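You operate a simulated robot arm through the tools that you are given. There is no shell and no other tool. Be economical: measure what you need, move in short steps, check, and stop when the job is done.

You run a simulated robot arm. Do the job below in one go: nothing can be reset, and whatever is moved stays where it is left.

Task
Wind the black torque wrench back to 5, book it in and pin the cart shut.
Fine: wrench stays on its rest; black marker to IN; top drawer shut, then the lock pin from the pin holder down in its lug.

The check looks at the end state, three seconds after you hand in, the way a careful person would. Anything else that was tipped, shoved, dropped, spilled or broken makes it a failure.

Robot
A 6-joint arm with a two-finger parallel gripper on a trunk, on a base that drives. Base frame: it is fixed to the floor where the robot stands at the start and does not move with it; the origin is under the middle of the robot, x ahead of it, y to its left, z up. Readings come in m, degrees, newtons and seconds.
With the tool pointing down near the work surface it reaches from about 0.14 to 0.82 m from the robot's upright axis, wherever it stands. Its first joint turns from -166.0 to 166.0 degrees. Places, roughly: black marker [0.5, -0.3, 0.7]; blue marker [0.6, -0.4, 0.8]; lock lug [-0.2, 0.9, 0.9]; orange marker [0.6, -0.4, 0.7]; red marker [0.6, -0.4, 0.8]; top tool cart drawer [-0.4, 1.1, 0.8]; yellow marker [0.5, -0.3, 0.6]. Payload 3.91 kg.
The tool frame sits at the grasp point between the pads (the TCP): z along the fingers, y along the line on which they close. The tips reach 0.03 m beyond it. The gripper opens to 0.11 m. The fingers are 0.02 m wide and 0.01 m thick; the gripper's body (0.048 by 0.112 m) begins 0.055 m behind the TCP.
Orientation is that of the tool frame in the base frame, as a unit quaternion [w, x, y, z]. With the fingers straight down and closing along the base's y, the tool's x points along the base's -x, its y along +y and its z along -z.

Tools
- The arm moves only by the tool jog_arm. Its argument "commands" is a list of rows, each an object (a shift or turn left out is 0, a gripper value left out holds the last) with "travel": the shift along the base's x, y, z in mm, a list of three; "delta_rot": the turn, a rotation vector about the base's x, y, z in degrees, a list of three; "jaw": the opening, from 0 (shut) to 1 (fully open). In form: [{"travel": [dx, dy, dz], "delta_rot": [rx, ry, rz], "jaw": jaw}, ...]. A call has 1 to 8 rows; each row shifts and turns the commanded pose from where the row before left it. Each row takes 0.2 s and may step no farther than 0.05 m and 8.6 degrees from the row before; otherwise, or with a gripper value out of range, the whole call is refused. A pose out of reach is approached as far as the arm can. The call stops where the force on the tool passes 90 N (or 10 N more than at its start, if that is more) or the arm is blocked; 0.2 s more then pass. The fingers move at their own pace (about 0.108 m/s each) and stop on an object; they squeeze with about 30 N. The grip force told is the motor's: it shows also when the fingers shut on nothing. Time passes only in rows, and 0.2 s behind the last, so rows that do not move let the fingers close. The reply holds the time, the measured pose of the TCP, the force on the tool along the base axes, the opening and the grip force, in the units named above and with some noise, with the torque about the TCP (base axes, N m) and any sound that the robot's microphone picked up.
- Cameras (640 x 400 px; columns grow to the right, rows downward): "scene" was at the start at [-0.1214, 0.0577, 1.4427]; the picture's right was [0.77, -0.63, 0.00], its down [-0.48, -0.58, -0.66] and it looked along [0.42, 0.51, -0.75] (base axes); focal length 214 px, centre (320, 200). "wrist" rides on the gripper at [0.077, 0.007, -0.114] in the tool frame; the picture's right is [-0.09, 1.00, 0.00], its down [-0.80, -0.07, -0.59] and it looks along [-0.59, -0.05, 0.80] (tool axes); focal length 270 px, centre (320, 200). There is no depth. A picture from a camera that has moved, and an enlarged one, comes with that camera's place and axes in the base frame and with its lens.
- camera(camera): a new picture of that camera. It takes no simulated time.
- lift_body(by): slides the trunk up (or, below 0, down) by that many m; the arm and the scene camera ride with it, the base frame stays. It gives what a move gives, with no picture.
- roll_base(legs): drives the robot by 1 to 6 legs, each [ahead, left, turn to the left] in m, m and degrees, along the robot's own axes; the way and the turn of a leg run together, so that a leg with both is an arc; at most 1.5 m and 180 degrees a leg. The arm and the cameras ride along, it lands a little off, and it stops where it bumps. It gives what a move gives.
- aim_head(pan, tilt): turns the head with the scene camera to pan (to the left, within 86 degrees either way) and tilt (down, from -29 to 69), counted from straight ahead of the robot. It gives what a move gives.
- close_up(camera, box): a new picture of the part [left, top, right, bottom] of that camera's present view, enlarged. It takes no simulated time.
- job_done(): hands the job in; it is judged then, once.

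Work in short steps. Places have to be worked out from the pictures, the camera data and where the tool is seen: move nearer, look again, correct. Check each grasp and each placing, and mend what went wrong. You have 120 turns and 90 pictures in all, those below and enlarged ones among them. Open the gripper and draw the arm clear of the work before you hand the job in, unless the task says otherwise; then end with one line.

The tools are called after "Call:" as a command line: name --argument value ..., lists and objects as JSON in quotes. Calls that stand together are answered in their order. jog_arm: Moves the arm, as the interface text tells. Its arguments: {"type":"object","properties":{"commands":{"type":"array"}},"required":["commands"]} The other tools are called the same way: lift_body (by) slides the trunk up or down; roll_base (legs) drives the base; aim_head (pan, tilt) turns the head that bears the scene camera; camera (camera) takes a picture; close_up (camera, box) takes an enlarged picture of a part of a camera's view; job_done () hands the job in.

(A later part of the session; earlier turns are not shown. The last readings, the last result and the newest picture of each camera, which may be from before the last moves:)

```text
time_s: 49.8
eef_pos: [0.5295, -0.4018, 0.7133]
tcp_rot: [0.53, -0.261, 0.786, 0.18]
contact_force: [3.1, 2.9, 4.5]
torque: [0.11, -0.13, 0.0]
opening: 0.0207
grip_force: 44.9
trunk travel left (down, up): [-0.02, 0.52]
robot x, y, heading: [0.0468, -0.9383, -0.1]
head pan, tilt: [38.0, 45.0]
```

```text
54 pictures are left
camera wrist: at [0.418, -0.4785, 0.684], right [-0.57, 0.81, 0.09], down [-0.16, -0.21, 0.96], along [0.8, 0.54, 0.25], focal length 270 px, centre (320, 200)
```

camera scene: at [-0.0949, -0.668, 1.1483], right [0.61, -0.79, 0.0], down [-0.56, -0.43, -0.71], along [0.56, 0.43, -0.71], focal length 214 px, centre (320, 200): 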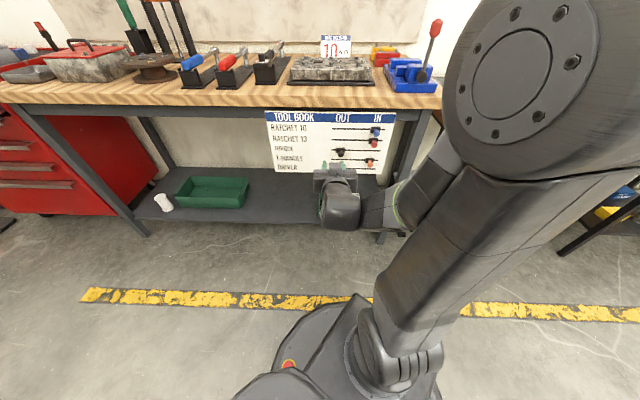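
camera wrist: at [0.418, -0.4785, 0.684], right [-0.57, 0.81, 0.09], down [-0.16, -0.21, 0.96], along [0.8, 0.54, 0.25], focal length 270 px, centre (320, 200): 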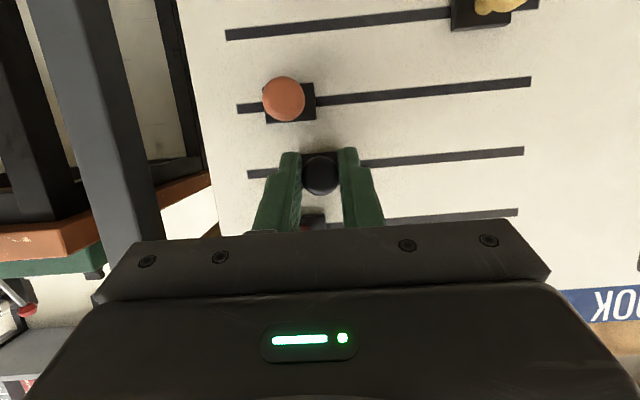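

Slider tracks well; orange's IN offset suggests ~16 mm more.

Call:
jog_arm --commands '[{"travel": [9, -13, 0]}, {}, {}]'

Call:
camera --camera "wrist"

```text
time_s: 50.6
eef_pos: [0.5399, -0.4161, 0.7119]
tcp_rot: [0.532, -0.261, 0.785, 0.181]
contact_force: [6.2, 8.1, 8.8]
torque: [0.19, -0.23, 0.07]
opening: 0.0207
grip_force: 45.4
trunk travel left (down, up): [-0.02, 0.52]
robot x, y, heading: [0.0439, -0.9372, -0.2]
head pan, tilt: [38.0, 45.0]
```

```text
53 pictures are left
camera wrist: at [0.4274, -0.4916, 0.6838], right [-0.57, 0.81, 0.09], down [-0.16, -0.22, 0.96], along [0.8, 0.54, 0.25], focal length 270 px, centre (320, 200)
```

wrist: 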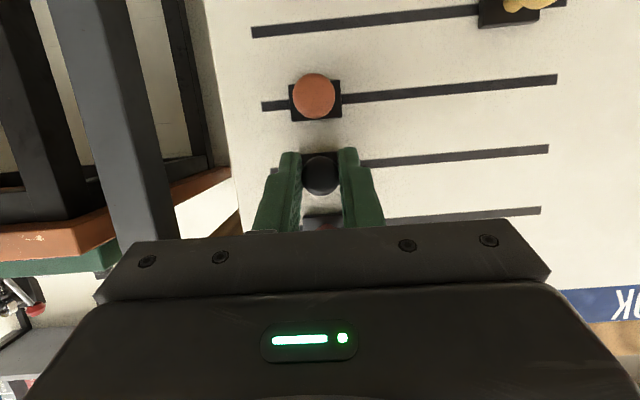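

Black is aligned with orange under IN. Release and back straight out.

Call:
jog_arm --commands '[{"jaw": 0.4}, {}, {"travel": [-16, -11, 0]}, {"travel": [-16, -11, 0]}, {"travel": [-24, -17, 0]}, {"travel": [-33, -23, 0]}]'

Call:
camera --camera "wrist"

```text
time_s: 52.0
eef_pos: [0.4495, -0.4788, 0.7132]
tcp_rot: [0.53, -0.262, 0.786, 0.18]
contact_force: [-0.8, -0.8, -0.9]
torque: [0.02, -0.06, 0.02]
opening: 0.0442
grip_force: 0.1
trunk travel left (down, up): [-0.02, 0.52]
robot x, y, heading: [0.0475, -0.9347, 0.1]
head pan, tilt: [38.0, 45.0]
```

```text
52 pictures are left
camera wrist: at [0.3372, -0.5553, 0.6836], right [-0.57, 0.81, 0.09], down [-0.16, -0.21, 0.96], along [0.8, 0.54, 0.25], focal length 270 px, centre (320, 200)
```

wrist: 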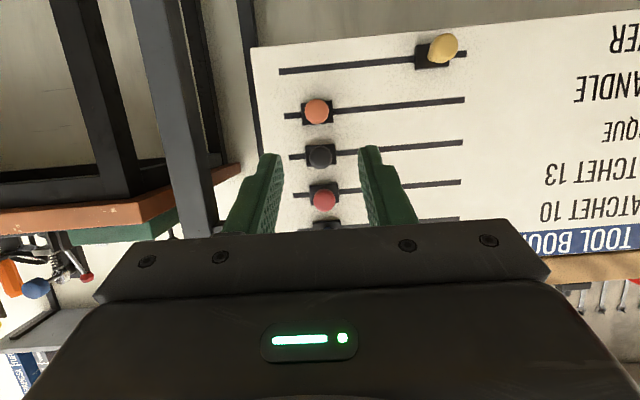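

All good: black sits at IN. Raise the trunk and drive left along the bench to the cart.

Call:
jog_arm --commands '[{"travel": [-33, -23, 0], "delta_rot": [-4.6, 6.8, 0]}, {"travel": [-33, -23, 10], "delta_rot": [-4.6, 6.8, 0]}, {"travel": [0, 0, 20], "delta_rot": [-4.6, 6.8, 0]}, {"delta_rot": [-4.6, 6.8, 0]}, {"delta_rot": [-4.6, 6.8, 0]}, {"delta_rot": [-4.6, 6.8, 0]}, {"delta_rot": [-4.6, 6.8, 0]}, {"delta_rot": [-4.6, 6.8, 0]}]'

Call:
lift_body --by 0.38

Call:
roll_base --legs '[[-0.485, 0.7, 0], [-0.485, 0.7, 0]]'

Call:
camera --camera "scene"

```text
time_s: 53.8
eef_pos: [0.3826, -0.5247, 0.7433]
tcp_rot: [0.011, -0.3, 0.954, 0.03]
contact_force: [-0.6, -0.1, -0.2]
torque: [-0.02, -0.03, 0.07]
opening: 0.0437
grip_force: 0.0
trunk travel left (down, up): [-0.02, 0.52]
robot x, y, heading: [0.0463, -0.935, 0.1]
head pan, tilt: [38.0, 45.0]
```

```text
time_s: 57.5
eef_pos: [0.3839, -0.5237, 1.1231]
tcp_rot: [0.013, -0.3, 0.953, 0.031]
contact_force: [-0.3, -0.2, 0.0]
torque: [-0.01, -0.02, -0.01]
opening: 0.0438
grip_force: 0.1
trunk travel left (down, up): [-0.4, 0.14]
robot x, y, heading: [0.0494, -0.9381, -0.4]
head pan, tilt: [38.0, 45.0]
```

```text
time_s: 66.1
eef_pos: [-0.6101, 0.8662, 1.1233]
tcp_rot: [0.013, -0.308, 0.951, 0.031]
contact_force: [-0.2, 0.2, 0.2]
torque: [0.0, -0.01, 0.01]
opening: 0.0441
grip_force: 0.1
trunk travel left (down, up): [-0.4, 0.14]
robot x, y, heading: [-0.9403, 0.4511, 0.8]
head pan, tilt: [38.0, 45.0]
```

```text
51 pictures are left
camera scene: at [-1.0477, 0.4956, 1.4483], right [0.63, -0.78, 0.0], down [-0.55, -0.44, -0.71], along [0.55, 0.44, -0.71], focal length 214 px, centre (320, 200)
```

scene: 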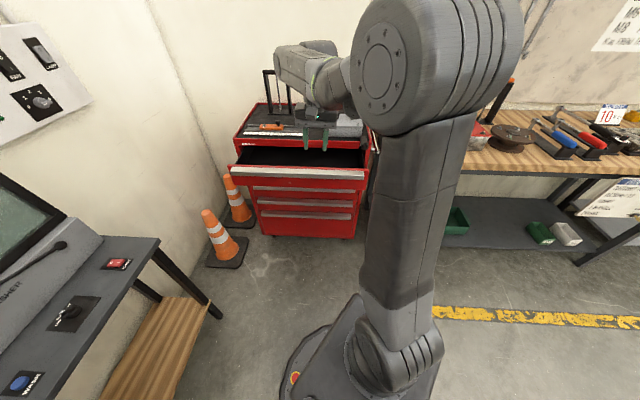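

In front of the cart. Enlarge the cart area and look with the wrist camera.

Call:
close_up --camera "scene" --box '[215, 60, 415, 185]'

Call:
camera --camera "wrist"

```text
3.20 times, centred on (315, 122) of scene
camera zoom: at [-1.0477, 0.4956, 1.4483], right [0.63, -0.78, 0.0], down [-0.55, -0.44, -0.71], along [0.55, 0.44, -0.71], focal length 686 px, centre (336, 448)
```

zoom: 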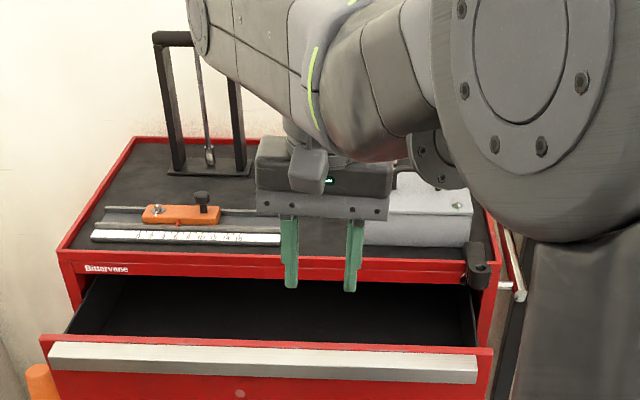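

```text
49 pictures are left
camera wrist: at [-0.6777, 0.8197, 1.2336], right [-0.51, 0.86, 0.05], down [0.69, 0.37, 0.62], along [0.52, 0.36, -0.78], focal length 270 px, centre (320, 200)
```

wrist: 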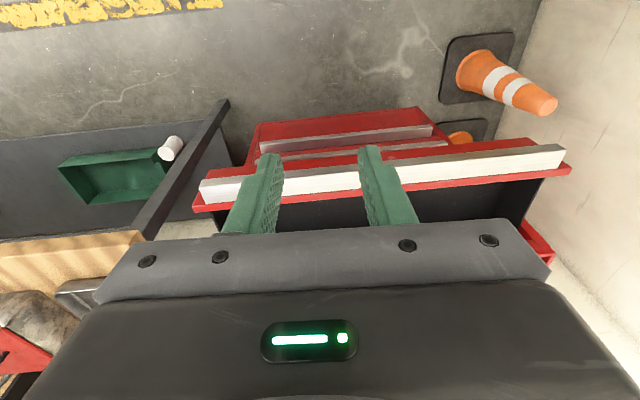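

Drawer handle right end ≈(-0.349,0.803,0.84); the drawer opens toward -n and must be pushed ≈0.17 m along (0.82,0.57). Drive a little closer, close and tilt the gripper forward behind the handle line.

Call:
roll_base --legs '[[0.072, 0.196, 0]]'

Call:
jog_arm --commands '[{"travel": [-22, -15, 0], "jaw": 0}, {"travel": [-22, -15, 0], "delta_rot": [4.6, -6.8, 0]}, {"travel": [-22, -15, 0], "delta_rot": [4.6, -6.8, 0]}, {"travel": [0, 0, -20], "delta_rot": [4.6, -6.8, 0]}, {"travel": [0, 0, -30]}, {}]'

Call:
camera --camera "scene"

Call:
camera --camera "wrist"

```text
time_s: 67.8
eef_pos: [-0.5422, 1.0681, 1.1217]
tcp_rot: [0.013, -0.308, 0.951, 0.031]
contact_force: [0.5, -0.3, 0.0]
torque: [0.0, -0.02, -0.01]
opening: 0.0439
grip_force: 0.0
trunk travel left (down, up): [-0.4, 0.14]
robot x, y, heading: [-0.8727, 0.6486, 0.8]
head pan, tilt: [38.0, 45.0]
```

```text
time_s: 69.2
eef_pos: [-0.6072, 1.0232, 1.0728]
tcp_rot: [0.217, -0.305, 0.923, 0.089]
contact_force: [-0.5, -0.1, -0.1]
torque: [0.01, 0.02, 0.02]
opening: 0.0
grip_force: 29.2
trunk travel left (down, up): [-0.4, 0.14]
robot x, y, heading: [-0.8684, 0.6466, 1.2]
head pan, tilt: [38.0, 45.0]
```

```text
48 pictures are left
camera scene: at [-0.9787, 0.6959, 1.4483], right [0.63, -0.78, 0.0], down [-0.55, -0.44, -0.71], along [0.55, 0.44, -0.71], focal length 214 px, centre (320, 200)
```

scene: 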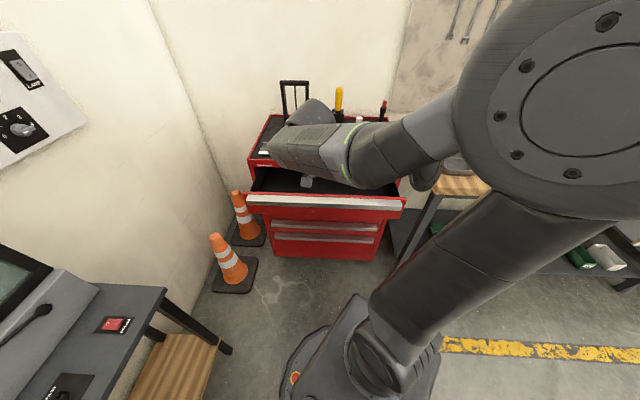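

```text
47 pictures are left
camera wrist: at [-0.7061, 0.9536, 1.1397], right [-0.54, 0.84, 0.07], down [0.41, 0.19, 0.89], along [0.74, 0.51, -0.45], focal length 270 px, centre (320, 200)
```

wrist: 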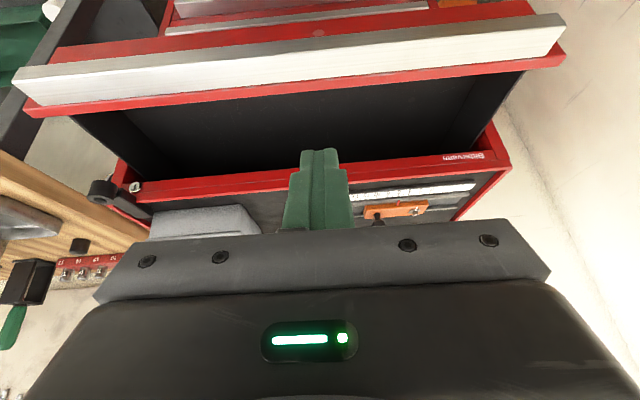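

Fingers are in front of the drawer. Lower to handle height (tips ≈0.82), staying clear in front.

Call:
jog_arm --commands '[{"travel": [0, 0, -45]}, {"travel": [0, 0, -45]}, {"travel": [0, 0, -45]}, {"travel": [0, 0, -45]}, {"travel": [0, 0, -46]}, {}]'

Call:
camera --camera "wrist"

```text
time_s: 70.6
eef_pos: [-0.6062, 1.0232, 0.8453]
tcp_rot: [0.216, -0.305, 0.923, 0.089]
contact_force: [-0.3, 0.2, 1.4]
torque: [0.01, -0.01, -0.01]
opening: 0.0001
grip_force: 30.0
trunk travel left (down, up): [-0.4, 0.14]
robot x, y, heading: [-0.8715, 0.6497, 0.9]
head pan, tilt: [38.0, 45.0]
```

```text
46 pictures are left
camera wrist: at [-0.7056, 0.9537, 0.9125], right [-0.54, 0.84, 0.07], down [0.41, 0.19, 0.89], along [0.74, 0.51, -0.45], focal length 270 px, centre (320, 200)
```

wrist: 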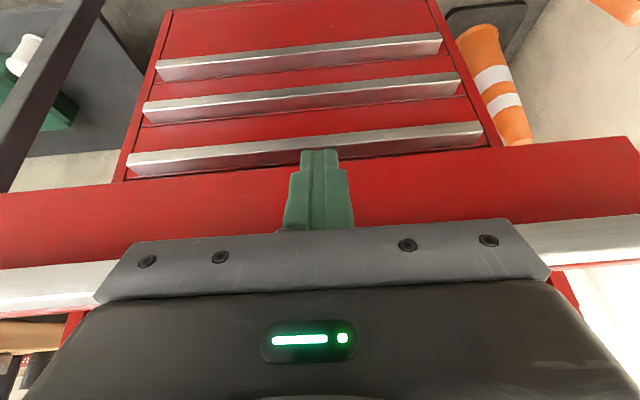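

Tips face the red panel just below the handle. Raise 15 mm and push along the normal gently.

Call:
jog_arm --commands '[{"travel": [0, 0, 15]}, {"travel": [16.4, 11.4, 0]}, {"travel": [16.4, 11.4, 0]}, {"travel": [16.4, 11.4, 0]}, {"travel": [12.3, 8.6, 0]}, {"travel": [12.3, 8.6, 0]}, {"travel": [12.3, 8.6, 0]}, {}]'

Call:
camera --camera "wrist"

```text
time_s: 72.4
eef_pos: [-0.5206, 1.0833, 0.8632]
tcp_rot: [0.218, -0.305, 0.923, 0.09]
contact_force: [0.8, -0.3, 0.5]
torque: [-0.01, 0.02, -0.01]
opening: 0.0
grip_force: 30.2
trunk travel left (down, up): [-0.4, 0.14]
robot x, y, heading: [-0.8711, 0.6457, 1.1]
head pan, tilt: [38.0, 45.0]
```

```text
45 pictures are left
camera wrist: at [-0.6209, 1.0138, 0.9293], right [-0.54, 0.84, 0.07], down [0.41, 0.19, 0.89], along [0.74, 0.51, -0.45], focal length 270 px, centre (320, 200)
```

wrist: 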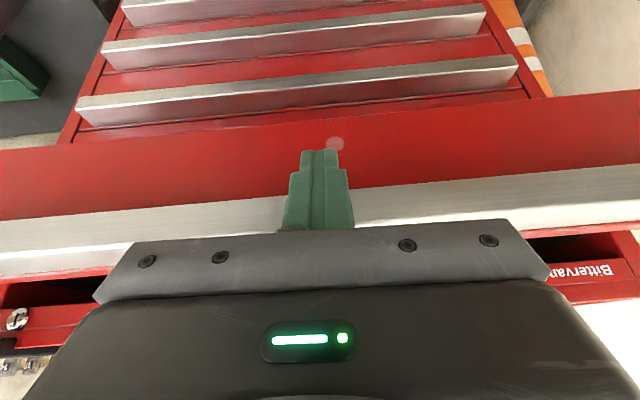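

Not yet much resistance. Continue.

Call:
jog_arm --commands '[{"travel": [12.3, 8.6, 0]}, {"travel": [12.3, 8.6, 0]}, {"travel": [12.3, 8.6, 0]}, {"travel": [12.3, 8.6, 0]}, {}]'

Call:
camera --camera "wrist"

```text
time_s: 73.6
eef_pos: [-0.4713, 1.1187, 0.8622]
tcp_rot: [0.217, -0.304, 0.923, 0.089]
contact_force: [-0.6, 0.2, -0.1]
torque: [-0.01, 0.01, 0.0]
opening: 0.0
grip_force: 30.5
trunk travel left (down, up): [-0.4, 0.14]
robot x, y, heading: [-0.8733, 0.655, 0.8]
head pan, tilt: [38.0, 45.0]
```

```text
44 pictures are left
camera wrist: at [-0.5712, 1.0488, 0.9281], right [-0.54, 0.84, 0.07], down [0.41, 0.19, 0.89], along [0.74, 0.51, -0.45], focal length 270 px, centre (320, 200)
```

wrist: 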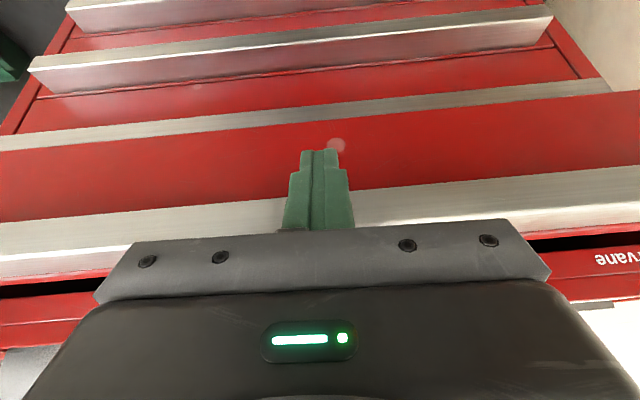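

The drawer is closing freely. Keep going with small steps.

Call:
jog_arm --commands '[{"travel": [12.3, 8.6, 0]}, {"travel": [12.3, 8.6, 0]}, {"travel": [8.2, 5.7, 0]}, {"travel": [8.2, 5.7, 0]}, {}]'

Call:
camera --camera "wrist"

```text
time_s: 74.8
eef_pos: [-0.4308, 1.1464, 0.8594]
tcp_rot: [0.217, -0.305, 0.923, 0.089]
contact_force: [-0.8, 0.0, -0.1]
torque: [-0.04, -0.02, -0.01]
opening: 0.0
grip_force: 30.0
trunk travel left (down, up): [-0.4, 0.14]
robot x, y, heading: [-0.8719, 0.6498, 0.9]
head pan, tilt: [38.0, 45.0]
```

```text
43 pictures are left
camera wrist: at [-0.5308, 1.0771, 0.9272], right [-0.54, 0.84, 0.07], down [0.41, 0.19, 0.89], along [0.74, 0.51, -0.45], focal length 270 px, centre (320, 200)
```

wrist: 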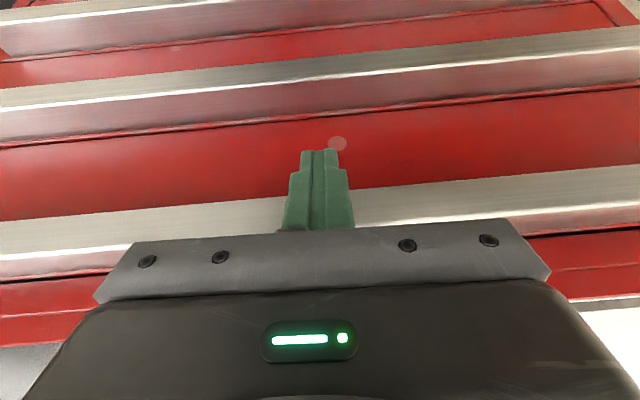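

Almost shut. A few more mm until force builds.

Call:
jog_arm --commands '[{"travel": [4.1, 2.85, 0]}, {"travel": [4.1, 2.85, 0]}, {"travel": [4.1, 2.85, 0]}, {"travel": [4.1, 2.85, 0]}, {}]'

Call:
camera --camera "wrist"

```text
time_s: 75.8
eef_pos: [-0.4262, 1.1491, 0.8553]
tcp_rot: [0.206, -0.306, 0.926, 0.08]
contact_force: [-13.4, -7.6, -3.5]
torque: [0.13, 0.12, 0.03]
opening: 0.0
grip_force: 29.5
trunk travel left (down, up): [-0.4, 0.14]
robot x, y, heading: [-0.8711, 0.6462, 0.8]
head pan, tilt: [38.0, 45.0]
stopped in row 4: the force on the tool passed its limit (the readings are from after the stop); the commanded pose is now the measured one
```

```text
42 pictures are left
camera wrist: at [-0.5258, 1.0818, 0.9238], right [-0.53, 0.84, 0.06], down [0.43, 0.21, 0.88], along [0.73, 0.5, -0.47], focal length 270 px, centre (320, 200)
```

wrist: 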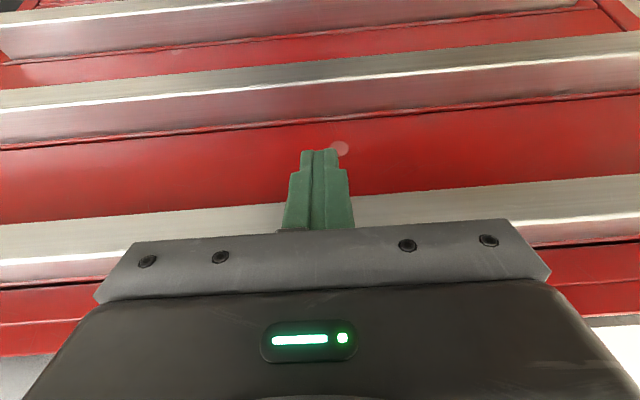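

Hard stop reached: drawer shut. Back off, rise and look around for the pin holder and lug.

Call:
jog_arm --commands '[{"travel": [-25, -17, 0]}, {"travel": [-33, -23, 0]}, {"travel": [-33, -23, 20]}, {"travel": [0, 0, 48]}, {"travel": [0, 0, 48]}, {"travel": [0, 0, 48]}, {"travel": [0, 0, 48]}, {"travel": [0, 0, 40]}]'

Call:
aim_head --pan 25 --tilt 35

Call:
camera --camera "scene"

Call:
camera --camera "wrist"

```text
time_s: 77.6
eef_pos: [-0.5154, 1.0873, 1.1068]
tcp_rot: [0.207, -0.306, 0.926, 0.081]
contact_force: [-0.4, -0.9, 0.0]
torque: [0.02, -0.04, 0.01]
opening: 0.0
grip_force: 29.9
trunk travel left (down, up): [-0.4, 0.14]
robot x, y, heading: [-0.8705, 0.6457, 1.1]
head pan, tilt: [38.0, 45.0]
```

```text
time_s: 78.3
eef_pos: [-0.5159, 1.0873, 1.1064]
tcp_rot: [0.208, -0.306, 0.926, 0.081]
contact_force: [-0.2, 0.0, 0.6]
torque: [0.02, 0.01, -0.01]
opening: 0.0001
grip_force: 29.7
trunk travel left (down, up): [-0.4, 0.14]
robot x, y, heading: [-0.874, 0.6469, 1.0]
head pan, tilt: [25.0, 35.0]
```

```text
41 pictures are left
camera scene: at [-0.9643, 0.6822, 1.4631], right [0.44, -0.9, 0.0], down [-0.52, -0.25, -0.82], along [0.74, 0.36, -0.57], focal length 214 px, centre (320, 200)
```

scene: 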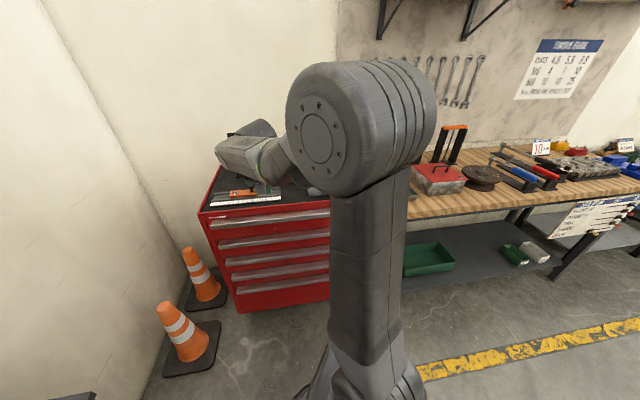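

```text
40 pictures are left
camera wrist: at [-0.6141, 1.0199, 1.1757], right [-0.53, 0.84, 0.06], down [0.42, 0.2, 0.88], along [0.73, 0.5, -0.47], focal length 270 px, centre (320, 200)
```

wrist: 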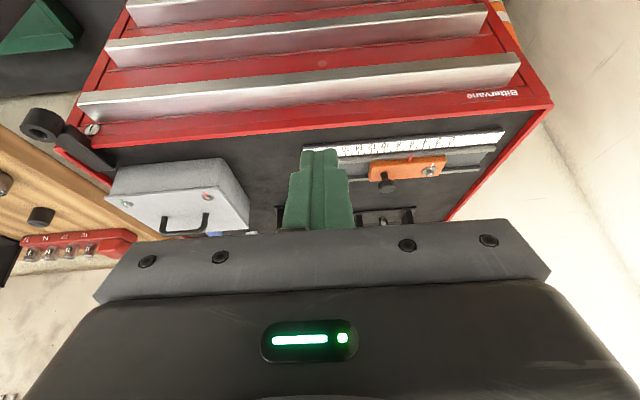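

Call:
close_up --camera "wrist" --box '[0, 90, 240, 240]'

Call:
close_up --camera "wrist" --box '[270, 120, 510, 240]'

```text
2.67 times, centred on (120, 165) of wrist
camera zoom: at [-0.6141, 1.0199, 1.1757], right [-0.53, 0.84, 0.06], down [0.42, 0.2, 0.88], along [0.73, 0.5, -0.47], focal length 721 px, centre (853, 293)
```

zoom: 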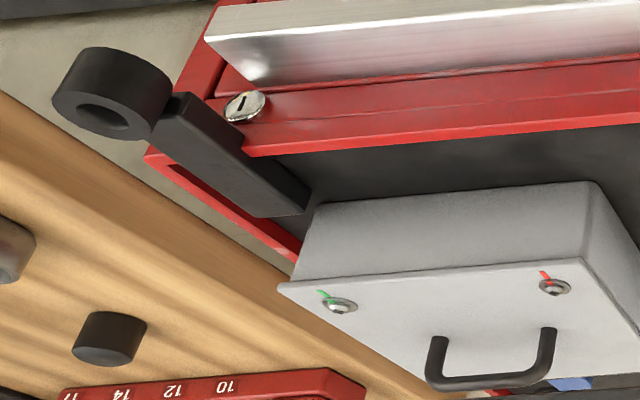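

```text
2.67 times, centred on (390, 180) of wrist
camera zoom: at [-0.6141, 1.0199, 1.1757], right [-0.53, 0.84, 0.06], down [0.42, 0.2, 0.88], along [0.73, 0.5, -0.47], focal length 721 px, centre (133, 253)
```

zoom: 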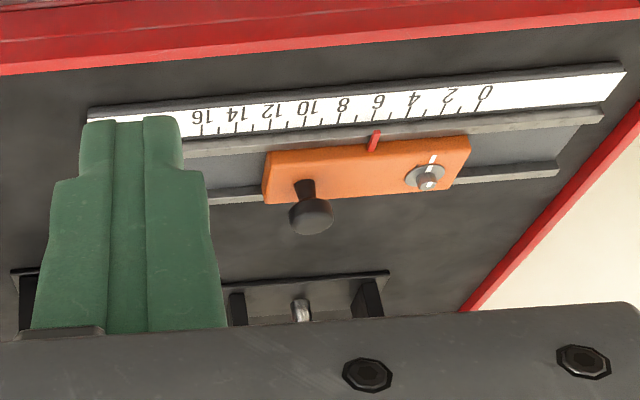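

The lug is a tube with a vertical hole at the cart's front right corner. I need an unobstructed view of the cart top for the pin holder: swing the arm right.

Call:
jog_arm --commands '[{"travel": [0, 0, 45]}, {"travel": [20, -35, 25]}, {"travel": [25, -37, 0]}, {"travel": [25, -37, 0]}, {"travel": [25, -37, 0]}, {"travel": [25, -37, 0]}, {"travel": [25, -37, 0]}, {"travel": [25, -37, 0]}]'

Call:
aim_head --pan 50 --tilt 35

Call:
camera --camera "scene"

Call:
camera --camera "wrist"

```text
time_s: 80.1
eef_pos: [-0.3457, 0.8299, 1.1758]
tcp_rot: [0.208, -0.307, 0.925, 0.082]
contact_force: [0.5, 0.6, -0.2]
torque: [-0.05, -0.03, 0.0]
opening: 0.0001
grip_force: 29.5
trunk travel left (down, up): [-0.4, 0.14]
robot x, y, heading: [-0.8747, 0.6492, 1.1]
head pan, tilt: [25.0, 35.0]
```

```text
time_s: 81.0
eef_pos: [-0.346, 0.8305, 1.1757]
tcp_rot: [0.208, -0.306, 0.926, 0.081]
contact_force: [0.3, 0.0, -0.5]
torque: [0.02, -0.01, -0.02]
opening: 0.0
grip_force: 30.0
trunk travel left (down, up): [-0.4, 0.14]
robot x, y, heading: [-0.8718, 0.6481, 1.1]
head pan, tilt: [50.0, 35.0]
```

```text
37 pictures are left
camera scene: at [-0.9878, 0.7118, 1.4631], right [0.78, -0.63, 0.0], down [-0.36, -0.45, -0.82], along [0.52, 0.64, -0.57], focal length 214 px, centre (320, 200)
```

scene: 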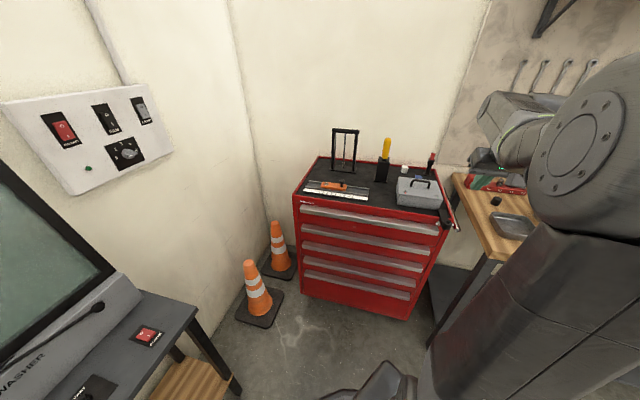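

```text
36 pictures are left
camera wrist: at [-0.4454, 0.7627, 1.2451], right [-0.53, 0.84, 0.06], down [0.42, 0.2, 0.88], along [0.73, 0.5, -0.47], focal length 270 px, centre (320, 200)
```

wrist: 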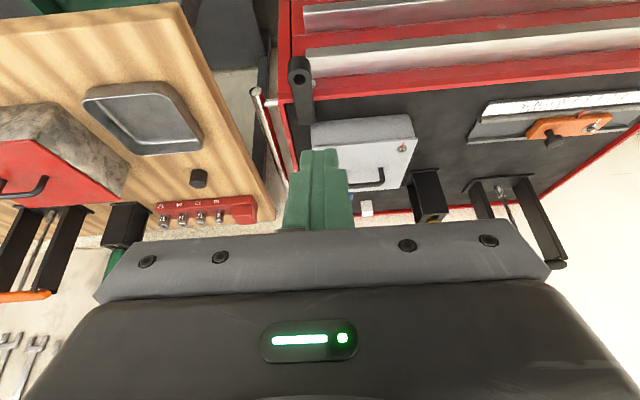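

Call:
close_up --camera "scene" --box '[380, 125, 540, 225]'

```text
4.00 times, centred on (460, 175) of scene
camera zoom: at [-0.9878, 0.7118, 1.4631], right [0.78, -0.63, 0.0], down [-0.36, -0.45, -0.82], along [0.52, 0.64, -0.57], focal length 858 px, centre (-240, 300)
```

zoom: 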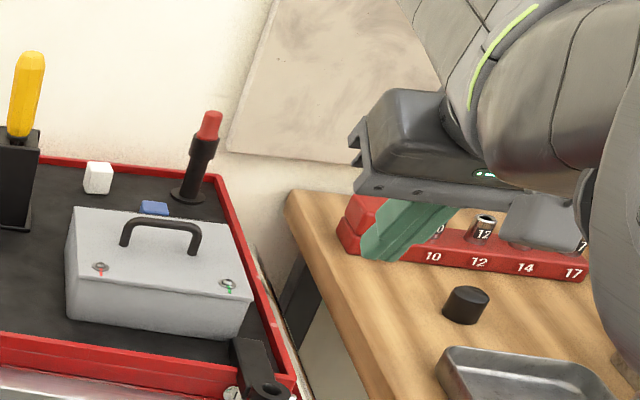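

Pin holder found: black post with red-headed pin at the back right of the cart, ≈(0.17,1.18), top ≈1.01. Straighten the tool, shift it over the cart side, and drive closer.

Call:
jog_arm --commands '[{"travel": [-20, 30, 10], "delta_rot": [-4.4, 6.4, 0], "jaw": 0.4}, {"travel": [-20, 30, 10], "delta_rot": [-4.4, 6.4, 0]}, {"travel": [-20, 30, 20], "delta_rot": [-4.4, 6.4, 0]}, {"travel": [-20, 30, 20]}]'

Call:
roll_base --legs '[[0.31, 0.014, 0]]'

Call:
camera --camera "wrist"

Call:
camera --camera "scene"

```text
time_s: 82.0
eef_pos: [-0.4266, 0.9501, 1.2369]
tcp_rot: [0.014, -0.311, 0.95, 0.023]
contact_force: [0.0, 0.2, -0.6]
torque: [0.0, -0.02, -0.03]
opening: 0.0441
grip_force: 0.1
trunk travel left (down, up): [-0.4, 0.14]
robot x, y, heading: [-0.8732, 0.6481, 1.1]
head pan, tilt: [50.0, 35.0]
```

```text
time_s: 84.1
eef_pos: [-0.1149, 0.9686, 1.237]
tcp_rot: [0.016, -0.31, 0.95, 0.025]
contact_force: [-0.2, -0.8, -0.4]
torque: [0.0, 0.01, 0.0]
opening: 0.0436
grip_force: 0.0
trunk travel left (down, up): [-0.4, 0.14]
robot x, y, heading: [-0.5646, 0.6693, 1.1]
head pan, tilt: [50.0, 35.0]
```

```text
34 pictures are left
camera wrist: at [-0.1838, 0.9225, 1.347], right [-0.52, 0.85, 0.04], down [0.68, 0.38, 0.63], along [0.52, 0.35, -0.78], focal length 270 px, centre (320, 200)
```

wrist: 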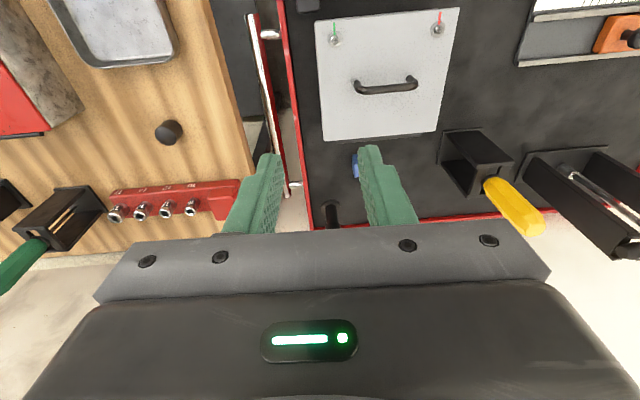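

```text
33 pictures are left
camera scene: at [-0.6777, 0.731, 1.4631], right [0.78, -0.63, 0.0], down [-0.36, -0.45, -0.82], along [0.52, 0.64, -0.57], focal length 214 px, centre (320, 200)
```

scene: 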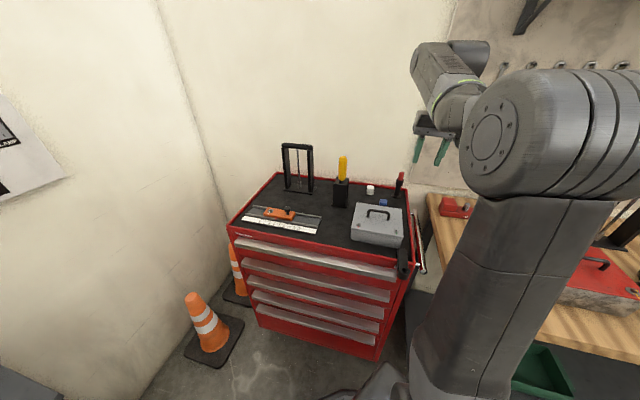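

Call:
close_up --camera "scene" --box '[340, 150, 468, 290]'

```text
2.86 times, centred on (404, 220) of scene
camera zoom: at [-0.6777, 0.731, 1.4631], right [0.78, -0.63, 0.0], down [-0.36, -0.45, -0.82], along [0.52, 0.64, -0.57], focal length 613 px, centre (80, 143)
```

zoom: 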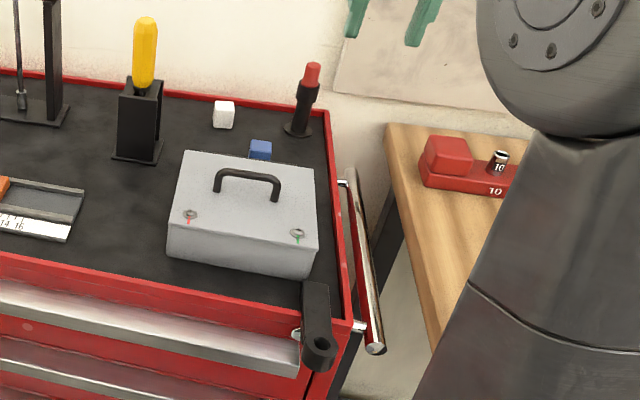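

Pin axis ≈(0.163,1.177), red head top ≈1.009. Move above it at height.

Call:
jog_arm --commands '[{"travel": [39, 29, 0]}, {"travel": [39, 29, 0]}, {"travel": [39, 29, 0]}, {"travel": [39, 29, 0]}, {"travel": [39, 29, 0]}, {"travel": [39, 29, 0]}, {"travel": [39, 29, 0]}, {}]'

Call:
camera --camera "wrist"

```text
time_s: 85.9
eef_pos: [0.0239, 1.0734, 1.2068]
tcp_rot: [0.017, -0.31, 0.95, 0.026]
contact_force: [-0.4, -0.4, -0.3]
torque: [-0.01, 0.03, -0.01]
opening: 0.0439
grip_force: 0.0
out of reach, approached as far as the arm can: row 4, 5, 6, 7
trunk travel left (down, up): [-0.4, 0.14]
robot x, y, heading: [-0.5627, 0.6667, 1.0]
head pan, tilt: [50.0, 35.0]
```

```text
31 pictures are left
camera wrist: at [-0.0445, 1.0266, 1.3173], right [-0.52, 0.85, 0.04], down [0.68, 0.38, 0.63], along [0.52, 0.35, -0.78], focal length 270 px, centre (320, 200)
```

wrist: 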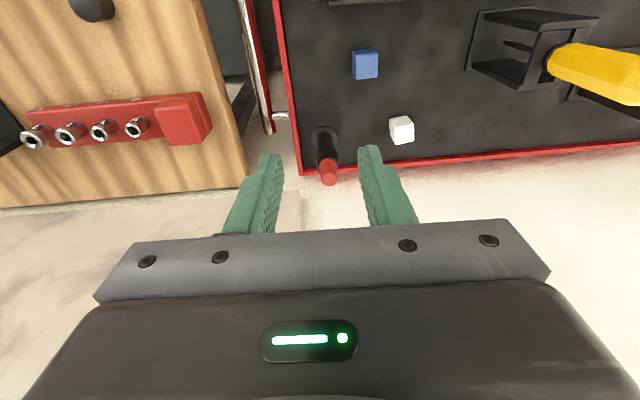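

Out of reach by ~0.17 m at this height. Check how close the base is to the cart.

Call:
aim_head --pan 40 --tilt 69

Call:
camera --camera "scene"

```text
time_s: 86.9
eef_pos: [0.0235, 1.0731, 1.2079]
tcp_rot: [0.016, -0.31, 0.95, 0.026]
contact_force: [-0.8, -0.2, 0.4]
torque: [-0.04, 0.02, -0.02]
opening: 0.0441
grip_force: 0.1
trunk travel left (down, up): [-0.4, 0.14]
robot x, y, heading: [-0.5638, 0.6661, 1.2]
head pan, tilt: [40.0, 68.8]
```

```text
30 pictures are left
camera scene: at [-0.6913, 0.6993, 1.4195], right [0.66, -0.75, 0.0], down [-0.7, -0.61, -0.36], along [0.27, 0.24, -0.93], focal length 214 px, centre (320, 200)
```

scene: 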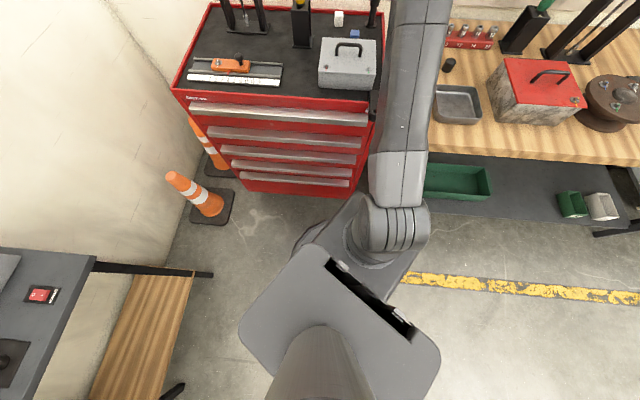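

The base has as much room here as it had to the bench at the start; drive 0.12 m closer and raise the trunk 0.1 for reach.

Call:
roll_base --legs '[[0.1, 0.066, 0]]'

Call:
lift_body --by 0.12

Call:
jog_arm --commands '[{"travel": [0, 0, -45]}, {"travel": [0, 0, -45]}, {"travel": [0, 0, -45]}, {"travel": [0, 0, -45]}, {"travel": [12, 10, 0]}, {"travel": [12, 10, 0]}, {}]'

Call:
camera --camera "wrist"

```text
time_s: 88.1
eef_pos: [0.1244, 1.1405, 1.2065]
tcp_rot: [0.017, -0.31, 0.95, 0.025]
contact_force: [0.1, 0.1, 0.0]
torque: [-0.01, 0.01, 0.0]
opening: 0.0439
grip_force: 0.2
trunk travel left (down, up): [-0.4, 0.14]
robot x, y, heading: [-0.4633, 0.7376, 0.8]
head pan, tilt: [40.0, 68.8]
```

```text
time_s: 89.6
eef_pos: [0.1232, 1.1413, 1.3276]
tcp_rot: [0.016, -0.31, 0.95, 0.025]
contact_force: [0.4, -0.2, -0.5]
torque: [0.0, 0.04, 0.02]
opening: 0.0439
grip_force: 0.0
trunk travel left (down, up): [-0.52, 0.02]
robot x, y, heading: [-0.4667, 0.7356, 0.8]
head pan, tilt: [40.0, 68.8]
```

```text
time_s: 91.2
eef_pos: [0.1483, 1.1622, 1.1472]
tcp_rot: [0.017, -0.31, 0.95, 0.026]
contact_force: [0.1, -0.2, 0.2]
torque: [0.02, 0.0, -0.02]
opening: 0.0439
grip_force: 0.1
trunk travel left (down, up): [-0.52, 0.02]
robot x, y, heading: [-0.4636, 0.7351, 1.3]
head pan, tilt: [40.0, 68.8]
```

```text
29 pictures are left
camera wrist: at [0.0796, 1.1146, 1.2583], right [-0.52, 0.85, 0.04], down [0.68, 0.38, 0.63], along [0.52, 0.35, -0.78], focal length 270 px, centre (320, 200)
```

wrist: 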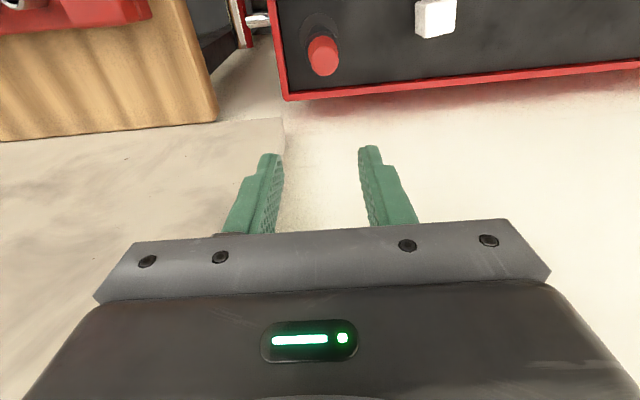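

Wrist view puts the pin head at ≈(0.117,1.152). Make the tool exactly vertical, shift there and lower some.

Call:
jog_arm --commands '[{"delta_rot": [-3.4, 0.9, 0]}, {"travel": [-31, -11, 0]}, {"travel": [0, 0, -35]}, {}]'

Call:
camera --camera "wrist"

```text
time_s: 92.2
eef_pos: [0.115, 1.1506, 1.1116]
tcp_rot: [0.0, -0.311, 0.951, 0.0]
contact_force: [-1.1, 0.5, 0.1]
torque: [-0.02, 0.0, 0.02]
opening: 0.0441
grip_force: 0.0
trunk travel left (down, up): [-0.52, 0.02]
robot x, y, heading: [-0.464, 0.7368, 1.1]
head pan, tilt: [40.0, 68.8]
```

```text
28 pictures are left
camera wrist: at [0.0495, 1.1108, 1.2258], right [-0.52, 0.86, 0.0], down [0.69, 0.42, 0.59], along [0.51, 0.31, -0.8], focal length 270 px, centre (320, 200)
```

wrist: 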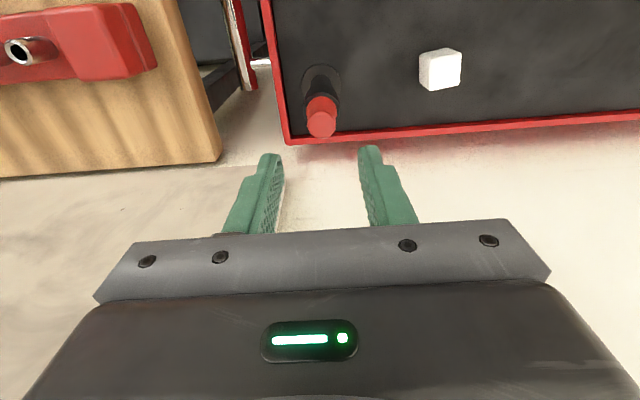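

Offset only ~4 mm. Correct and descend 55 mm, then look.

Call:
jog_arm --commands '[{"travel": [3.5, 3, -25]}, {"travel": [0, 0, -30]}, {}]'

Call:
close_up --camera "wrist" --box '[200, 80, 440, 230]'

```text
time_s: 93.0
eef_pos: [0.1183, 1.1542, 1.0577]
tcp_rot: [0.0, -0.311, 0.95, 0.0]
contact_force: [0.6, 0.1, 1.0]
torque: [0.01, 0.0, 0.02]
opening: 0.0442
grip_force: 0.1
trunk travel left (down, up): [-0.52, 0.02]
robot x, y, heading: [-0.4639, 0.7356, 1.1]
head pan, tilt: [40.0, 68.8]
```

```text
2.67 times, centred on (320, 155) of wrist
camera zoom: at [0.0523, 1.1133, 1.171], right [-0.52, 0.86, 0.0], down [0.69, 0.42, 0.59], along [0.51, 0.31, -0.8], focal length 721 px, centre (320, 320)
```

zoom: 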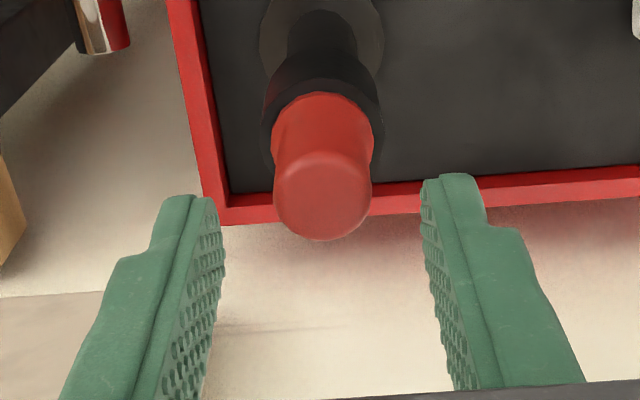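

Head top ≈1.018, red part ≈40 mm tall, Ø≈23 mm, centred. Descend 40 mm and close.

Call:
jog_arm --commands '[{"travel": [0, 0, -20]}, {"travel": [0, 0, -19]}, {}]'

Call:
close_up --camera "wrist" --box '[200, 80, 440, 230]'

```text
time_s: 93.8
eef_pos: [0.12, 1.1546, 1.0186]
tcp_rot: [0.001, -0.311, 0.951, 0.0]
contact_force: [-0.6, 0.4, 0.1]
torque: [0.01, 0.01, -0.03]
opening: 0.0441
grip_force: 0.0
trunk travel left (down, up): [-0.52, 0.02]
robot x, y, heading: [-0.4645, 0.7348, 0.8]
head pan, tilt: [40.0, 68.8]
```

```text
2.67 times, centred on (320, 155) of wrist
camera zoom: at [0.0522, 1.1135, 1.132], right [-0.52, 0.86, 0.0], down [0.69, 0.42, 0.59], along [0.51, 0.31, -0.8], focal length 721 px, centre (320, 320)
```

zoom: 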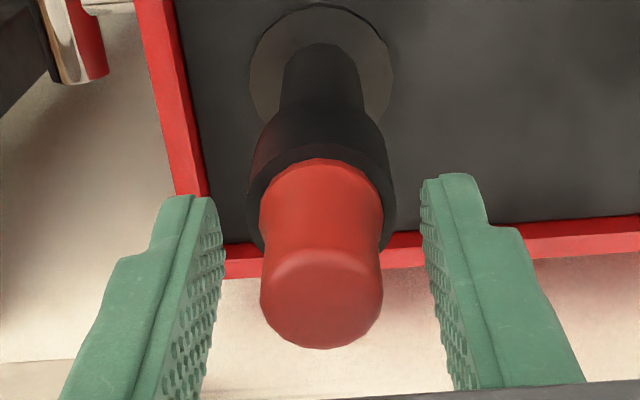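

On axis. Close and lift gently.

Call:
jog_arm --commands '[{"jaw": 0.05}, {}, {}, {"travel": [0, 0, 10]}, {"travel": [0, 0, 20]}, {}]'

Call:
camera --camera "wrist"

```text
time_s: 95.2
eef_pos: [0.122, 1.1542, 1.0471]
tcp_rot: [0.0, -0.31, 0.951, -0.001]
contact_force: [0.6, 3.9, -1.6]
torque: [0.19, 0.01, -0.01]
opening: 0.0239
grip_force: 29.8
trunk travel left (down, up): [-0.52, 0.02]
robot x, y, heading: [-0.4639, 0.7331, 0.8]
head pan, tilt: [40.0, 68.8]
```

```text
25 pictures are left
camera wrist: at [0.0548, 1.1145, 1.1609], right [-0.52, 0.86, 0.0], down [0.69, 0.42, 0.59], along [0.51, 0.3, -0.81], focal length 270 px, centre (320, 200)
```

wrist: 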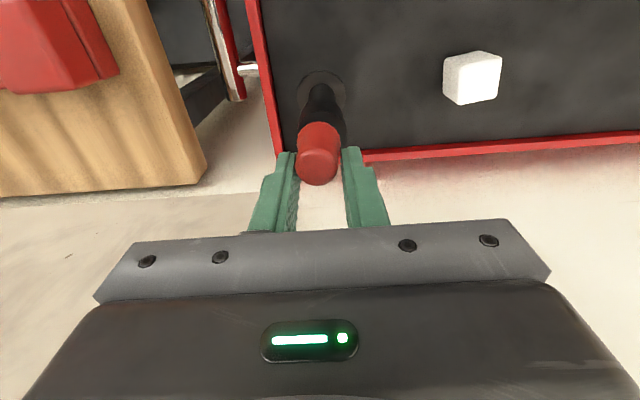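

The grip seems to have slipped upward on the head. Zoom to see.

Call:
close_up --camera "wrist" --box '[240, 50, 400, 200]'

```text
2.67 times, centred on (320, 125) of wrist
camera zoom: at [0.0548, 1.1145, 1.1609], right [-0.52, 0.86, 0.0], down [0.69, 0.42, 0.59], along [0.51, 0.3, -0.81], focal length 721 px, centre (320, 400)
```

zoom: 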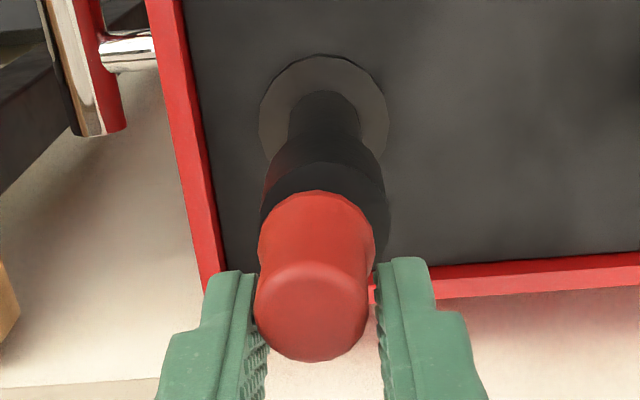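

It slipped off. Re-grip lower with jaw fully commanded, then lift just a few mm and read the force.

Call:
jog_arm --commands '[{"jaw": 0.45}, {"travel": [0, 0, -16]}, {"travel": [0, 0, -16]}, {"jaw": 0}, {}, {}, {}]'

Call:
jog_arm --commands '[{"travel": [0, 0, 4]}, {}]'

Call:
close_up --camera "wrist" --box '[240, 70, 400, 220]'

```text
time_s: 96.8
eef_pos: [0.119, 1.1554, 1.0154]
tcp_rot: [0.0, -0.311, 0.95, 0.0]
contact_force: [-3.3, 1.8, -3.5]
torque: [0.4, 0.22, 0.18]
opening: 0.0339
grip_force: 44.6
trunk travel left (down, up): [-0.52, 0.02]
robot x, y, heading: [-0.4641, 0.7366, 1.1]
head pan, tilt: [40.0, 68.8]
```

```text
time_s: 97.4
eef_pos: [0.1192, 1.1559, 1.0168]
tcp_rot: [-0.005, -0.31, 0.951, -0.001]
contact_force: [-10.1, -3.8, -32.5]
torque: [0.92, -0.57, -0.2]
opening: 0.0342
grip_force: 45.2
trunk travel left (down, up): [-0.52, 0.02]
robot x, y, heading: [-0.4652, 0.7366, 0.9]
head pan, tilt: [40.0, 68.8]
```

```text
2.67 times, centred on (320, 145) of wrist
camera zoom: at [0.0534, 1.1153, 1.1307], right [-0.52, 0.86, 0.0], down [0.69, 0.42, 0.59], along [0.5, 0.3, -0.81], focal length 721 px, centre (320, 347)
```

zoom: 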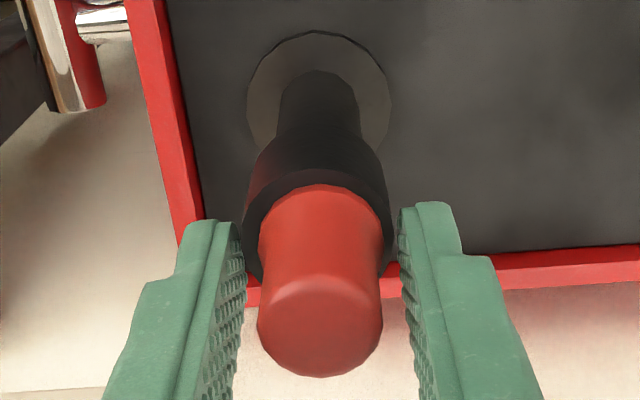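

Fingers were on the fixed collar (34 mm, belongs to the holder); the red part is the pin. Open, rise 8 mm and grip only the red.

Call:
jog_arm --commands '[{"jaw": 0.45}, {}, {"travel": [0, 0, 8]}, {}, {"jaw": 0}, {}, {}]'

```text
time_s: 99.0
eef_pos: [0.1195, 1.1551, 1.0288]
tcp_rot: [-0.001, -0.31, 0.951, -0.001]
contact_force: [0.4, 0.3, 2.5]
torque: [-0.03, -0.02, 0.04]
opening: 0.0245
grip_force: 29.7
trunk travel left (down, up): [-0.52, 0.02]
robot x, y, heading: [-0.4636, 0.7356, 1.2]
head pan, tilt: [40.0, 68.8]
```

Opening 24.5 mm: red head gripped, low contact forces. Lift.

Call:
jog_arm --commands '[{"travel": [0, 0, 5]}, {"travel": [0, 0, 10]}, {"travel": [0, 0, 15]}, {}]'

Call:
close_up --camera "wrist" --box '[240, 50, 400, 200]'

```text
time_s: 100.0
eef_pos: [0.1199, 1.1537, 1.0584]
tcp_rot: [0.0, -0.31, 0.951, 0.0]
contact_force: [1.0, 2.2, -1.6]
torque: [0.13, -0.01, -0.01]
opening: 0.0244
grip_force: 30.4
trunk travel left (down, up): [-0.52, 0.02]
robot x, y, heading: [-0.4639, 0.7364, 1.2]
head pan, tilt: [40.0, 68.8]
```

```text
2.67 times, centred on (320, 125) of wrist
camera zoom: at [0.0524, 1.1131, 1.1717], right [-0.52, 0.86, 0.0], down [0.69, 0.42, 0.59], along [0.51, 0.31, -0.8], focal length 721 px, centre (320, 400)
```

zoom: 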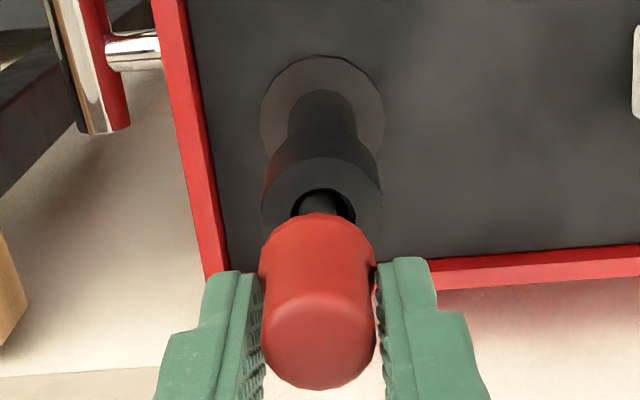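

Pin is coming out. Lift further straight up.

Call:
jog_arm --commands '[{"travel": [0, 0, 30]}, {"travel": [0, 0, 30]}, {"travel": [0, 0, 30]}, {"travel": [0, 0, 20]}, {}]'

Call:
camera --camera "wrist"

```text
time_s: 101.2
eef_pos: [0.1224, 1.1545, 1.1696]
tcp_rot: [0.001, -0.312, 0.95, 0.0]
contact_force: [0.1, -0.1, -0.8]
torque: [0.0, -0.02, -0.01]
opening: 0.0245
grip_force: 30.0
trunk travel left (down, up): [-0.52, 0.02]
robot x, y, heading: [-0.4616, 0.7364, 1.5]
head pan, tilt: [40.0, 68.8]
```

```text
21 pictures are left
camera wrist: at [0.0548, 1.1132, 1.2836], right [-0.52, 0.86, 0.0], down [0.69, 0.42, 0.59], along [0.51, 0.31, -0.8], focal length 270 px, centre (320, 200)
```

wrist: 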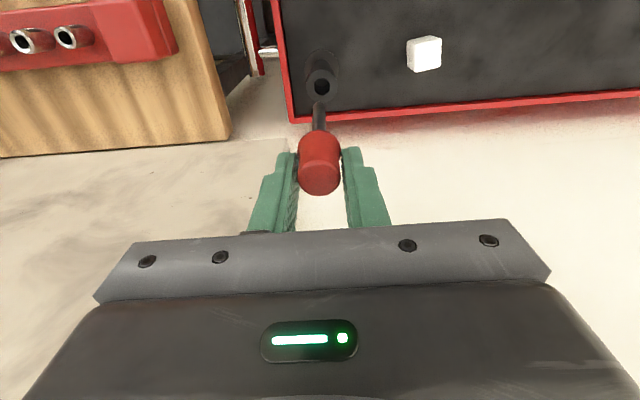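

Pin fully out and clear. Raise further while drawing in slightly, so its tip clears the box on the cart top.

Call:
jog_arm --commands '[{"travel": [-6, -4, 30]}, {"travel": [-10, -7, 30]}, {"travel": [-16, -11, 30]}, {"travel": [-16, -11, 20]}, {}]'

```text
time_s: 102.4
eef_pos: [0.0723, 1.1208, 1.2773]
tcp_rot: [-0.002, -0.31, 0.951, 0.0]
contact_force: [0.1, -0.6, -0.2]
torque: [-0.02, 0.02, -0.01]
opening: 0.0245
grip_force: 29.6
trunk travel left (down, up): [-0.52, 0.02]
robot x, y, heading: [-0.461, 0.7354, 1.0]
head pan, tilt: [40.0, 68.8]
```

Back the base off 0.22 m, then bring the pin over the lug area.

Call:
roll_base --legs '[[-0.183, -0.122, 0]]'

Call:
jog_arm --commands '[{"travel": [-36, -29, 0]}, {"travel": [-36, -29, 0]}, {"travel": [-36, -29, 0]}, {"travel": [-23, -23, -20]}, {"travel": [0, 0, -45]}, {"travel": [0, 0, -45]}, {}]'

Call:
camera --camera "wrist"

```text
time_s: 104.1
eef_pos: [-0.1118, 0.9915, 1.2792]
tcp_rot: [0.001, -0.309, 0.951, 0.0]
contact_force: [-0.2, 0.1, 0.2]
torque: [0.02, -0.01, -0.07]
opening: 0.0243
grip_force: 30.0
trunk travel left (down, up): [-0.52, 0.02]
robot x, y, heading: [-0.6488, 0.6087, 0.7]
head pan, tilt: [40.0, 68.8]
```

```text
time_s: 105.7
eef_pos: [-0.2434, 0.8806, 1.1696]
tcp_rot: [0.0, -0.308, 0.951, 0.001]
contact_force: [-0.1, -0.1, -0.5]
torque: [-0.01, 0.01, -0.01]
opening: 0.0244
grip_force: 29.9
trunk travel left (down, up): [-0.52, 0.02]
robot x, y, heading: [-0.647, 0.6113, 0.8]
head pan, tilt: [40.0, 68.8]
```

```text
20 pictures are left
camera wrist: at [-0.3111, 0.8412, 1.2836], right [-0.51, 0.86, 0.0], down [0.69, 0.41, 0.59], along [0.51, 0.31, -0.8], focal length 270 px, centre (320, 200)
```

wrist: 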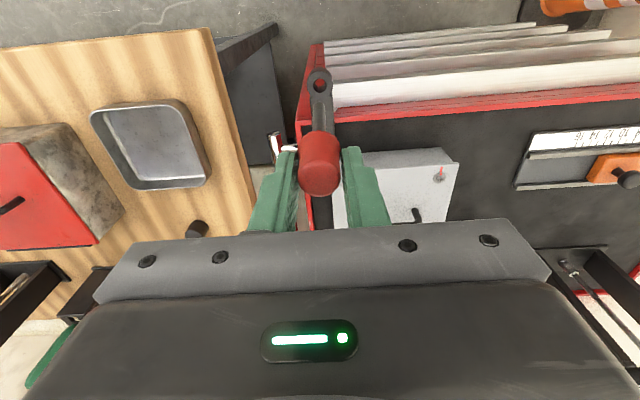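

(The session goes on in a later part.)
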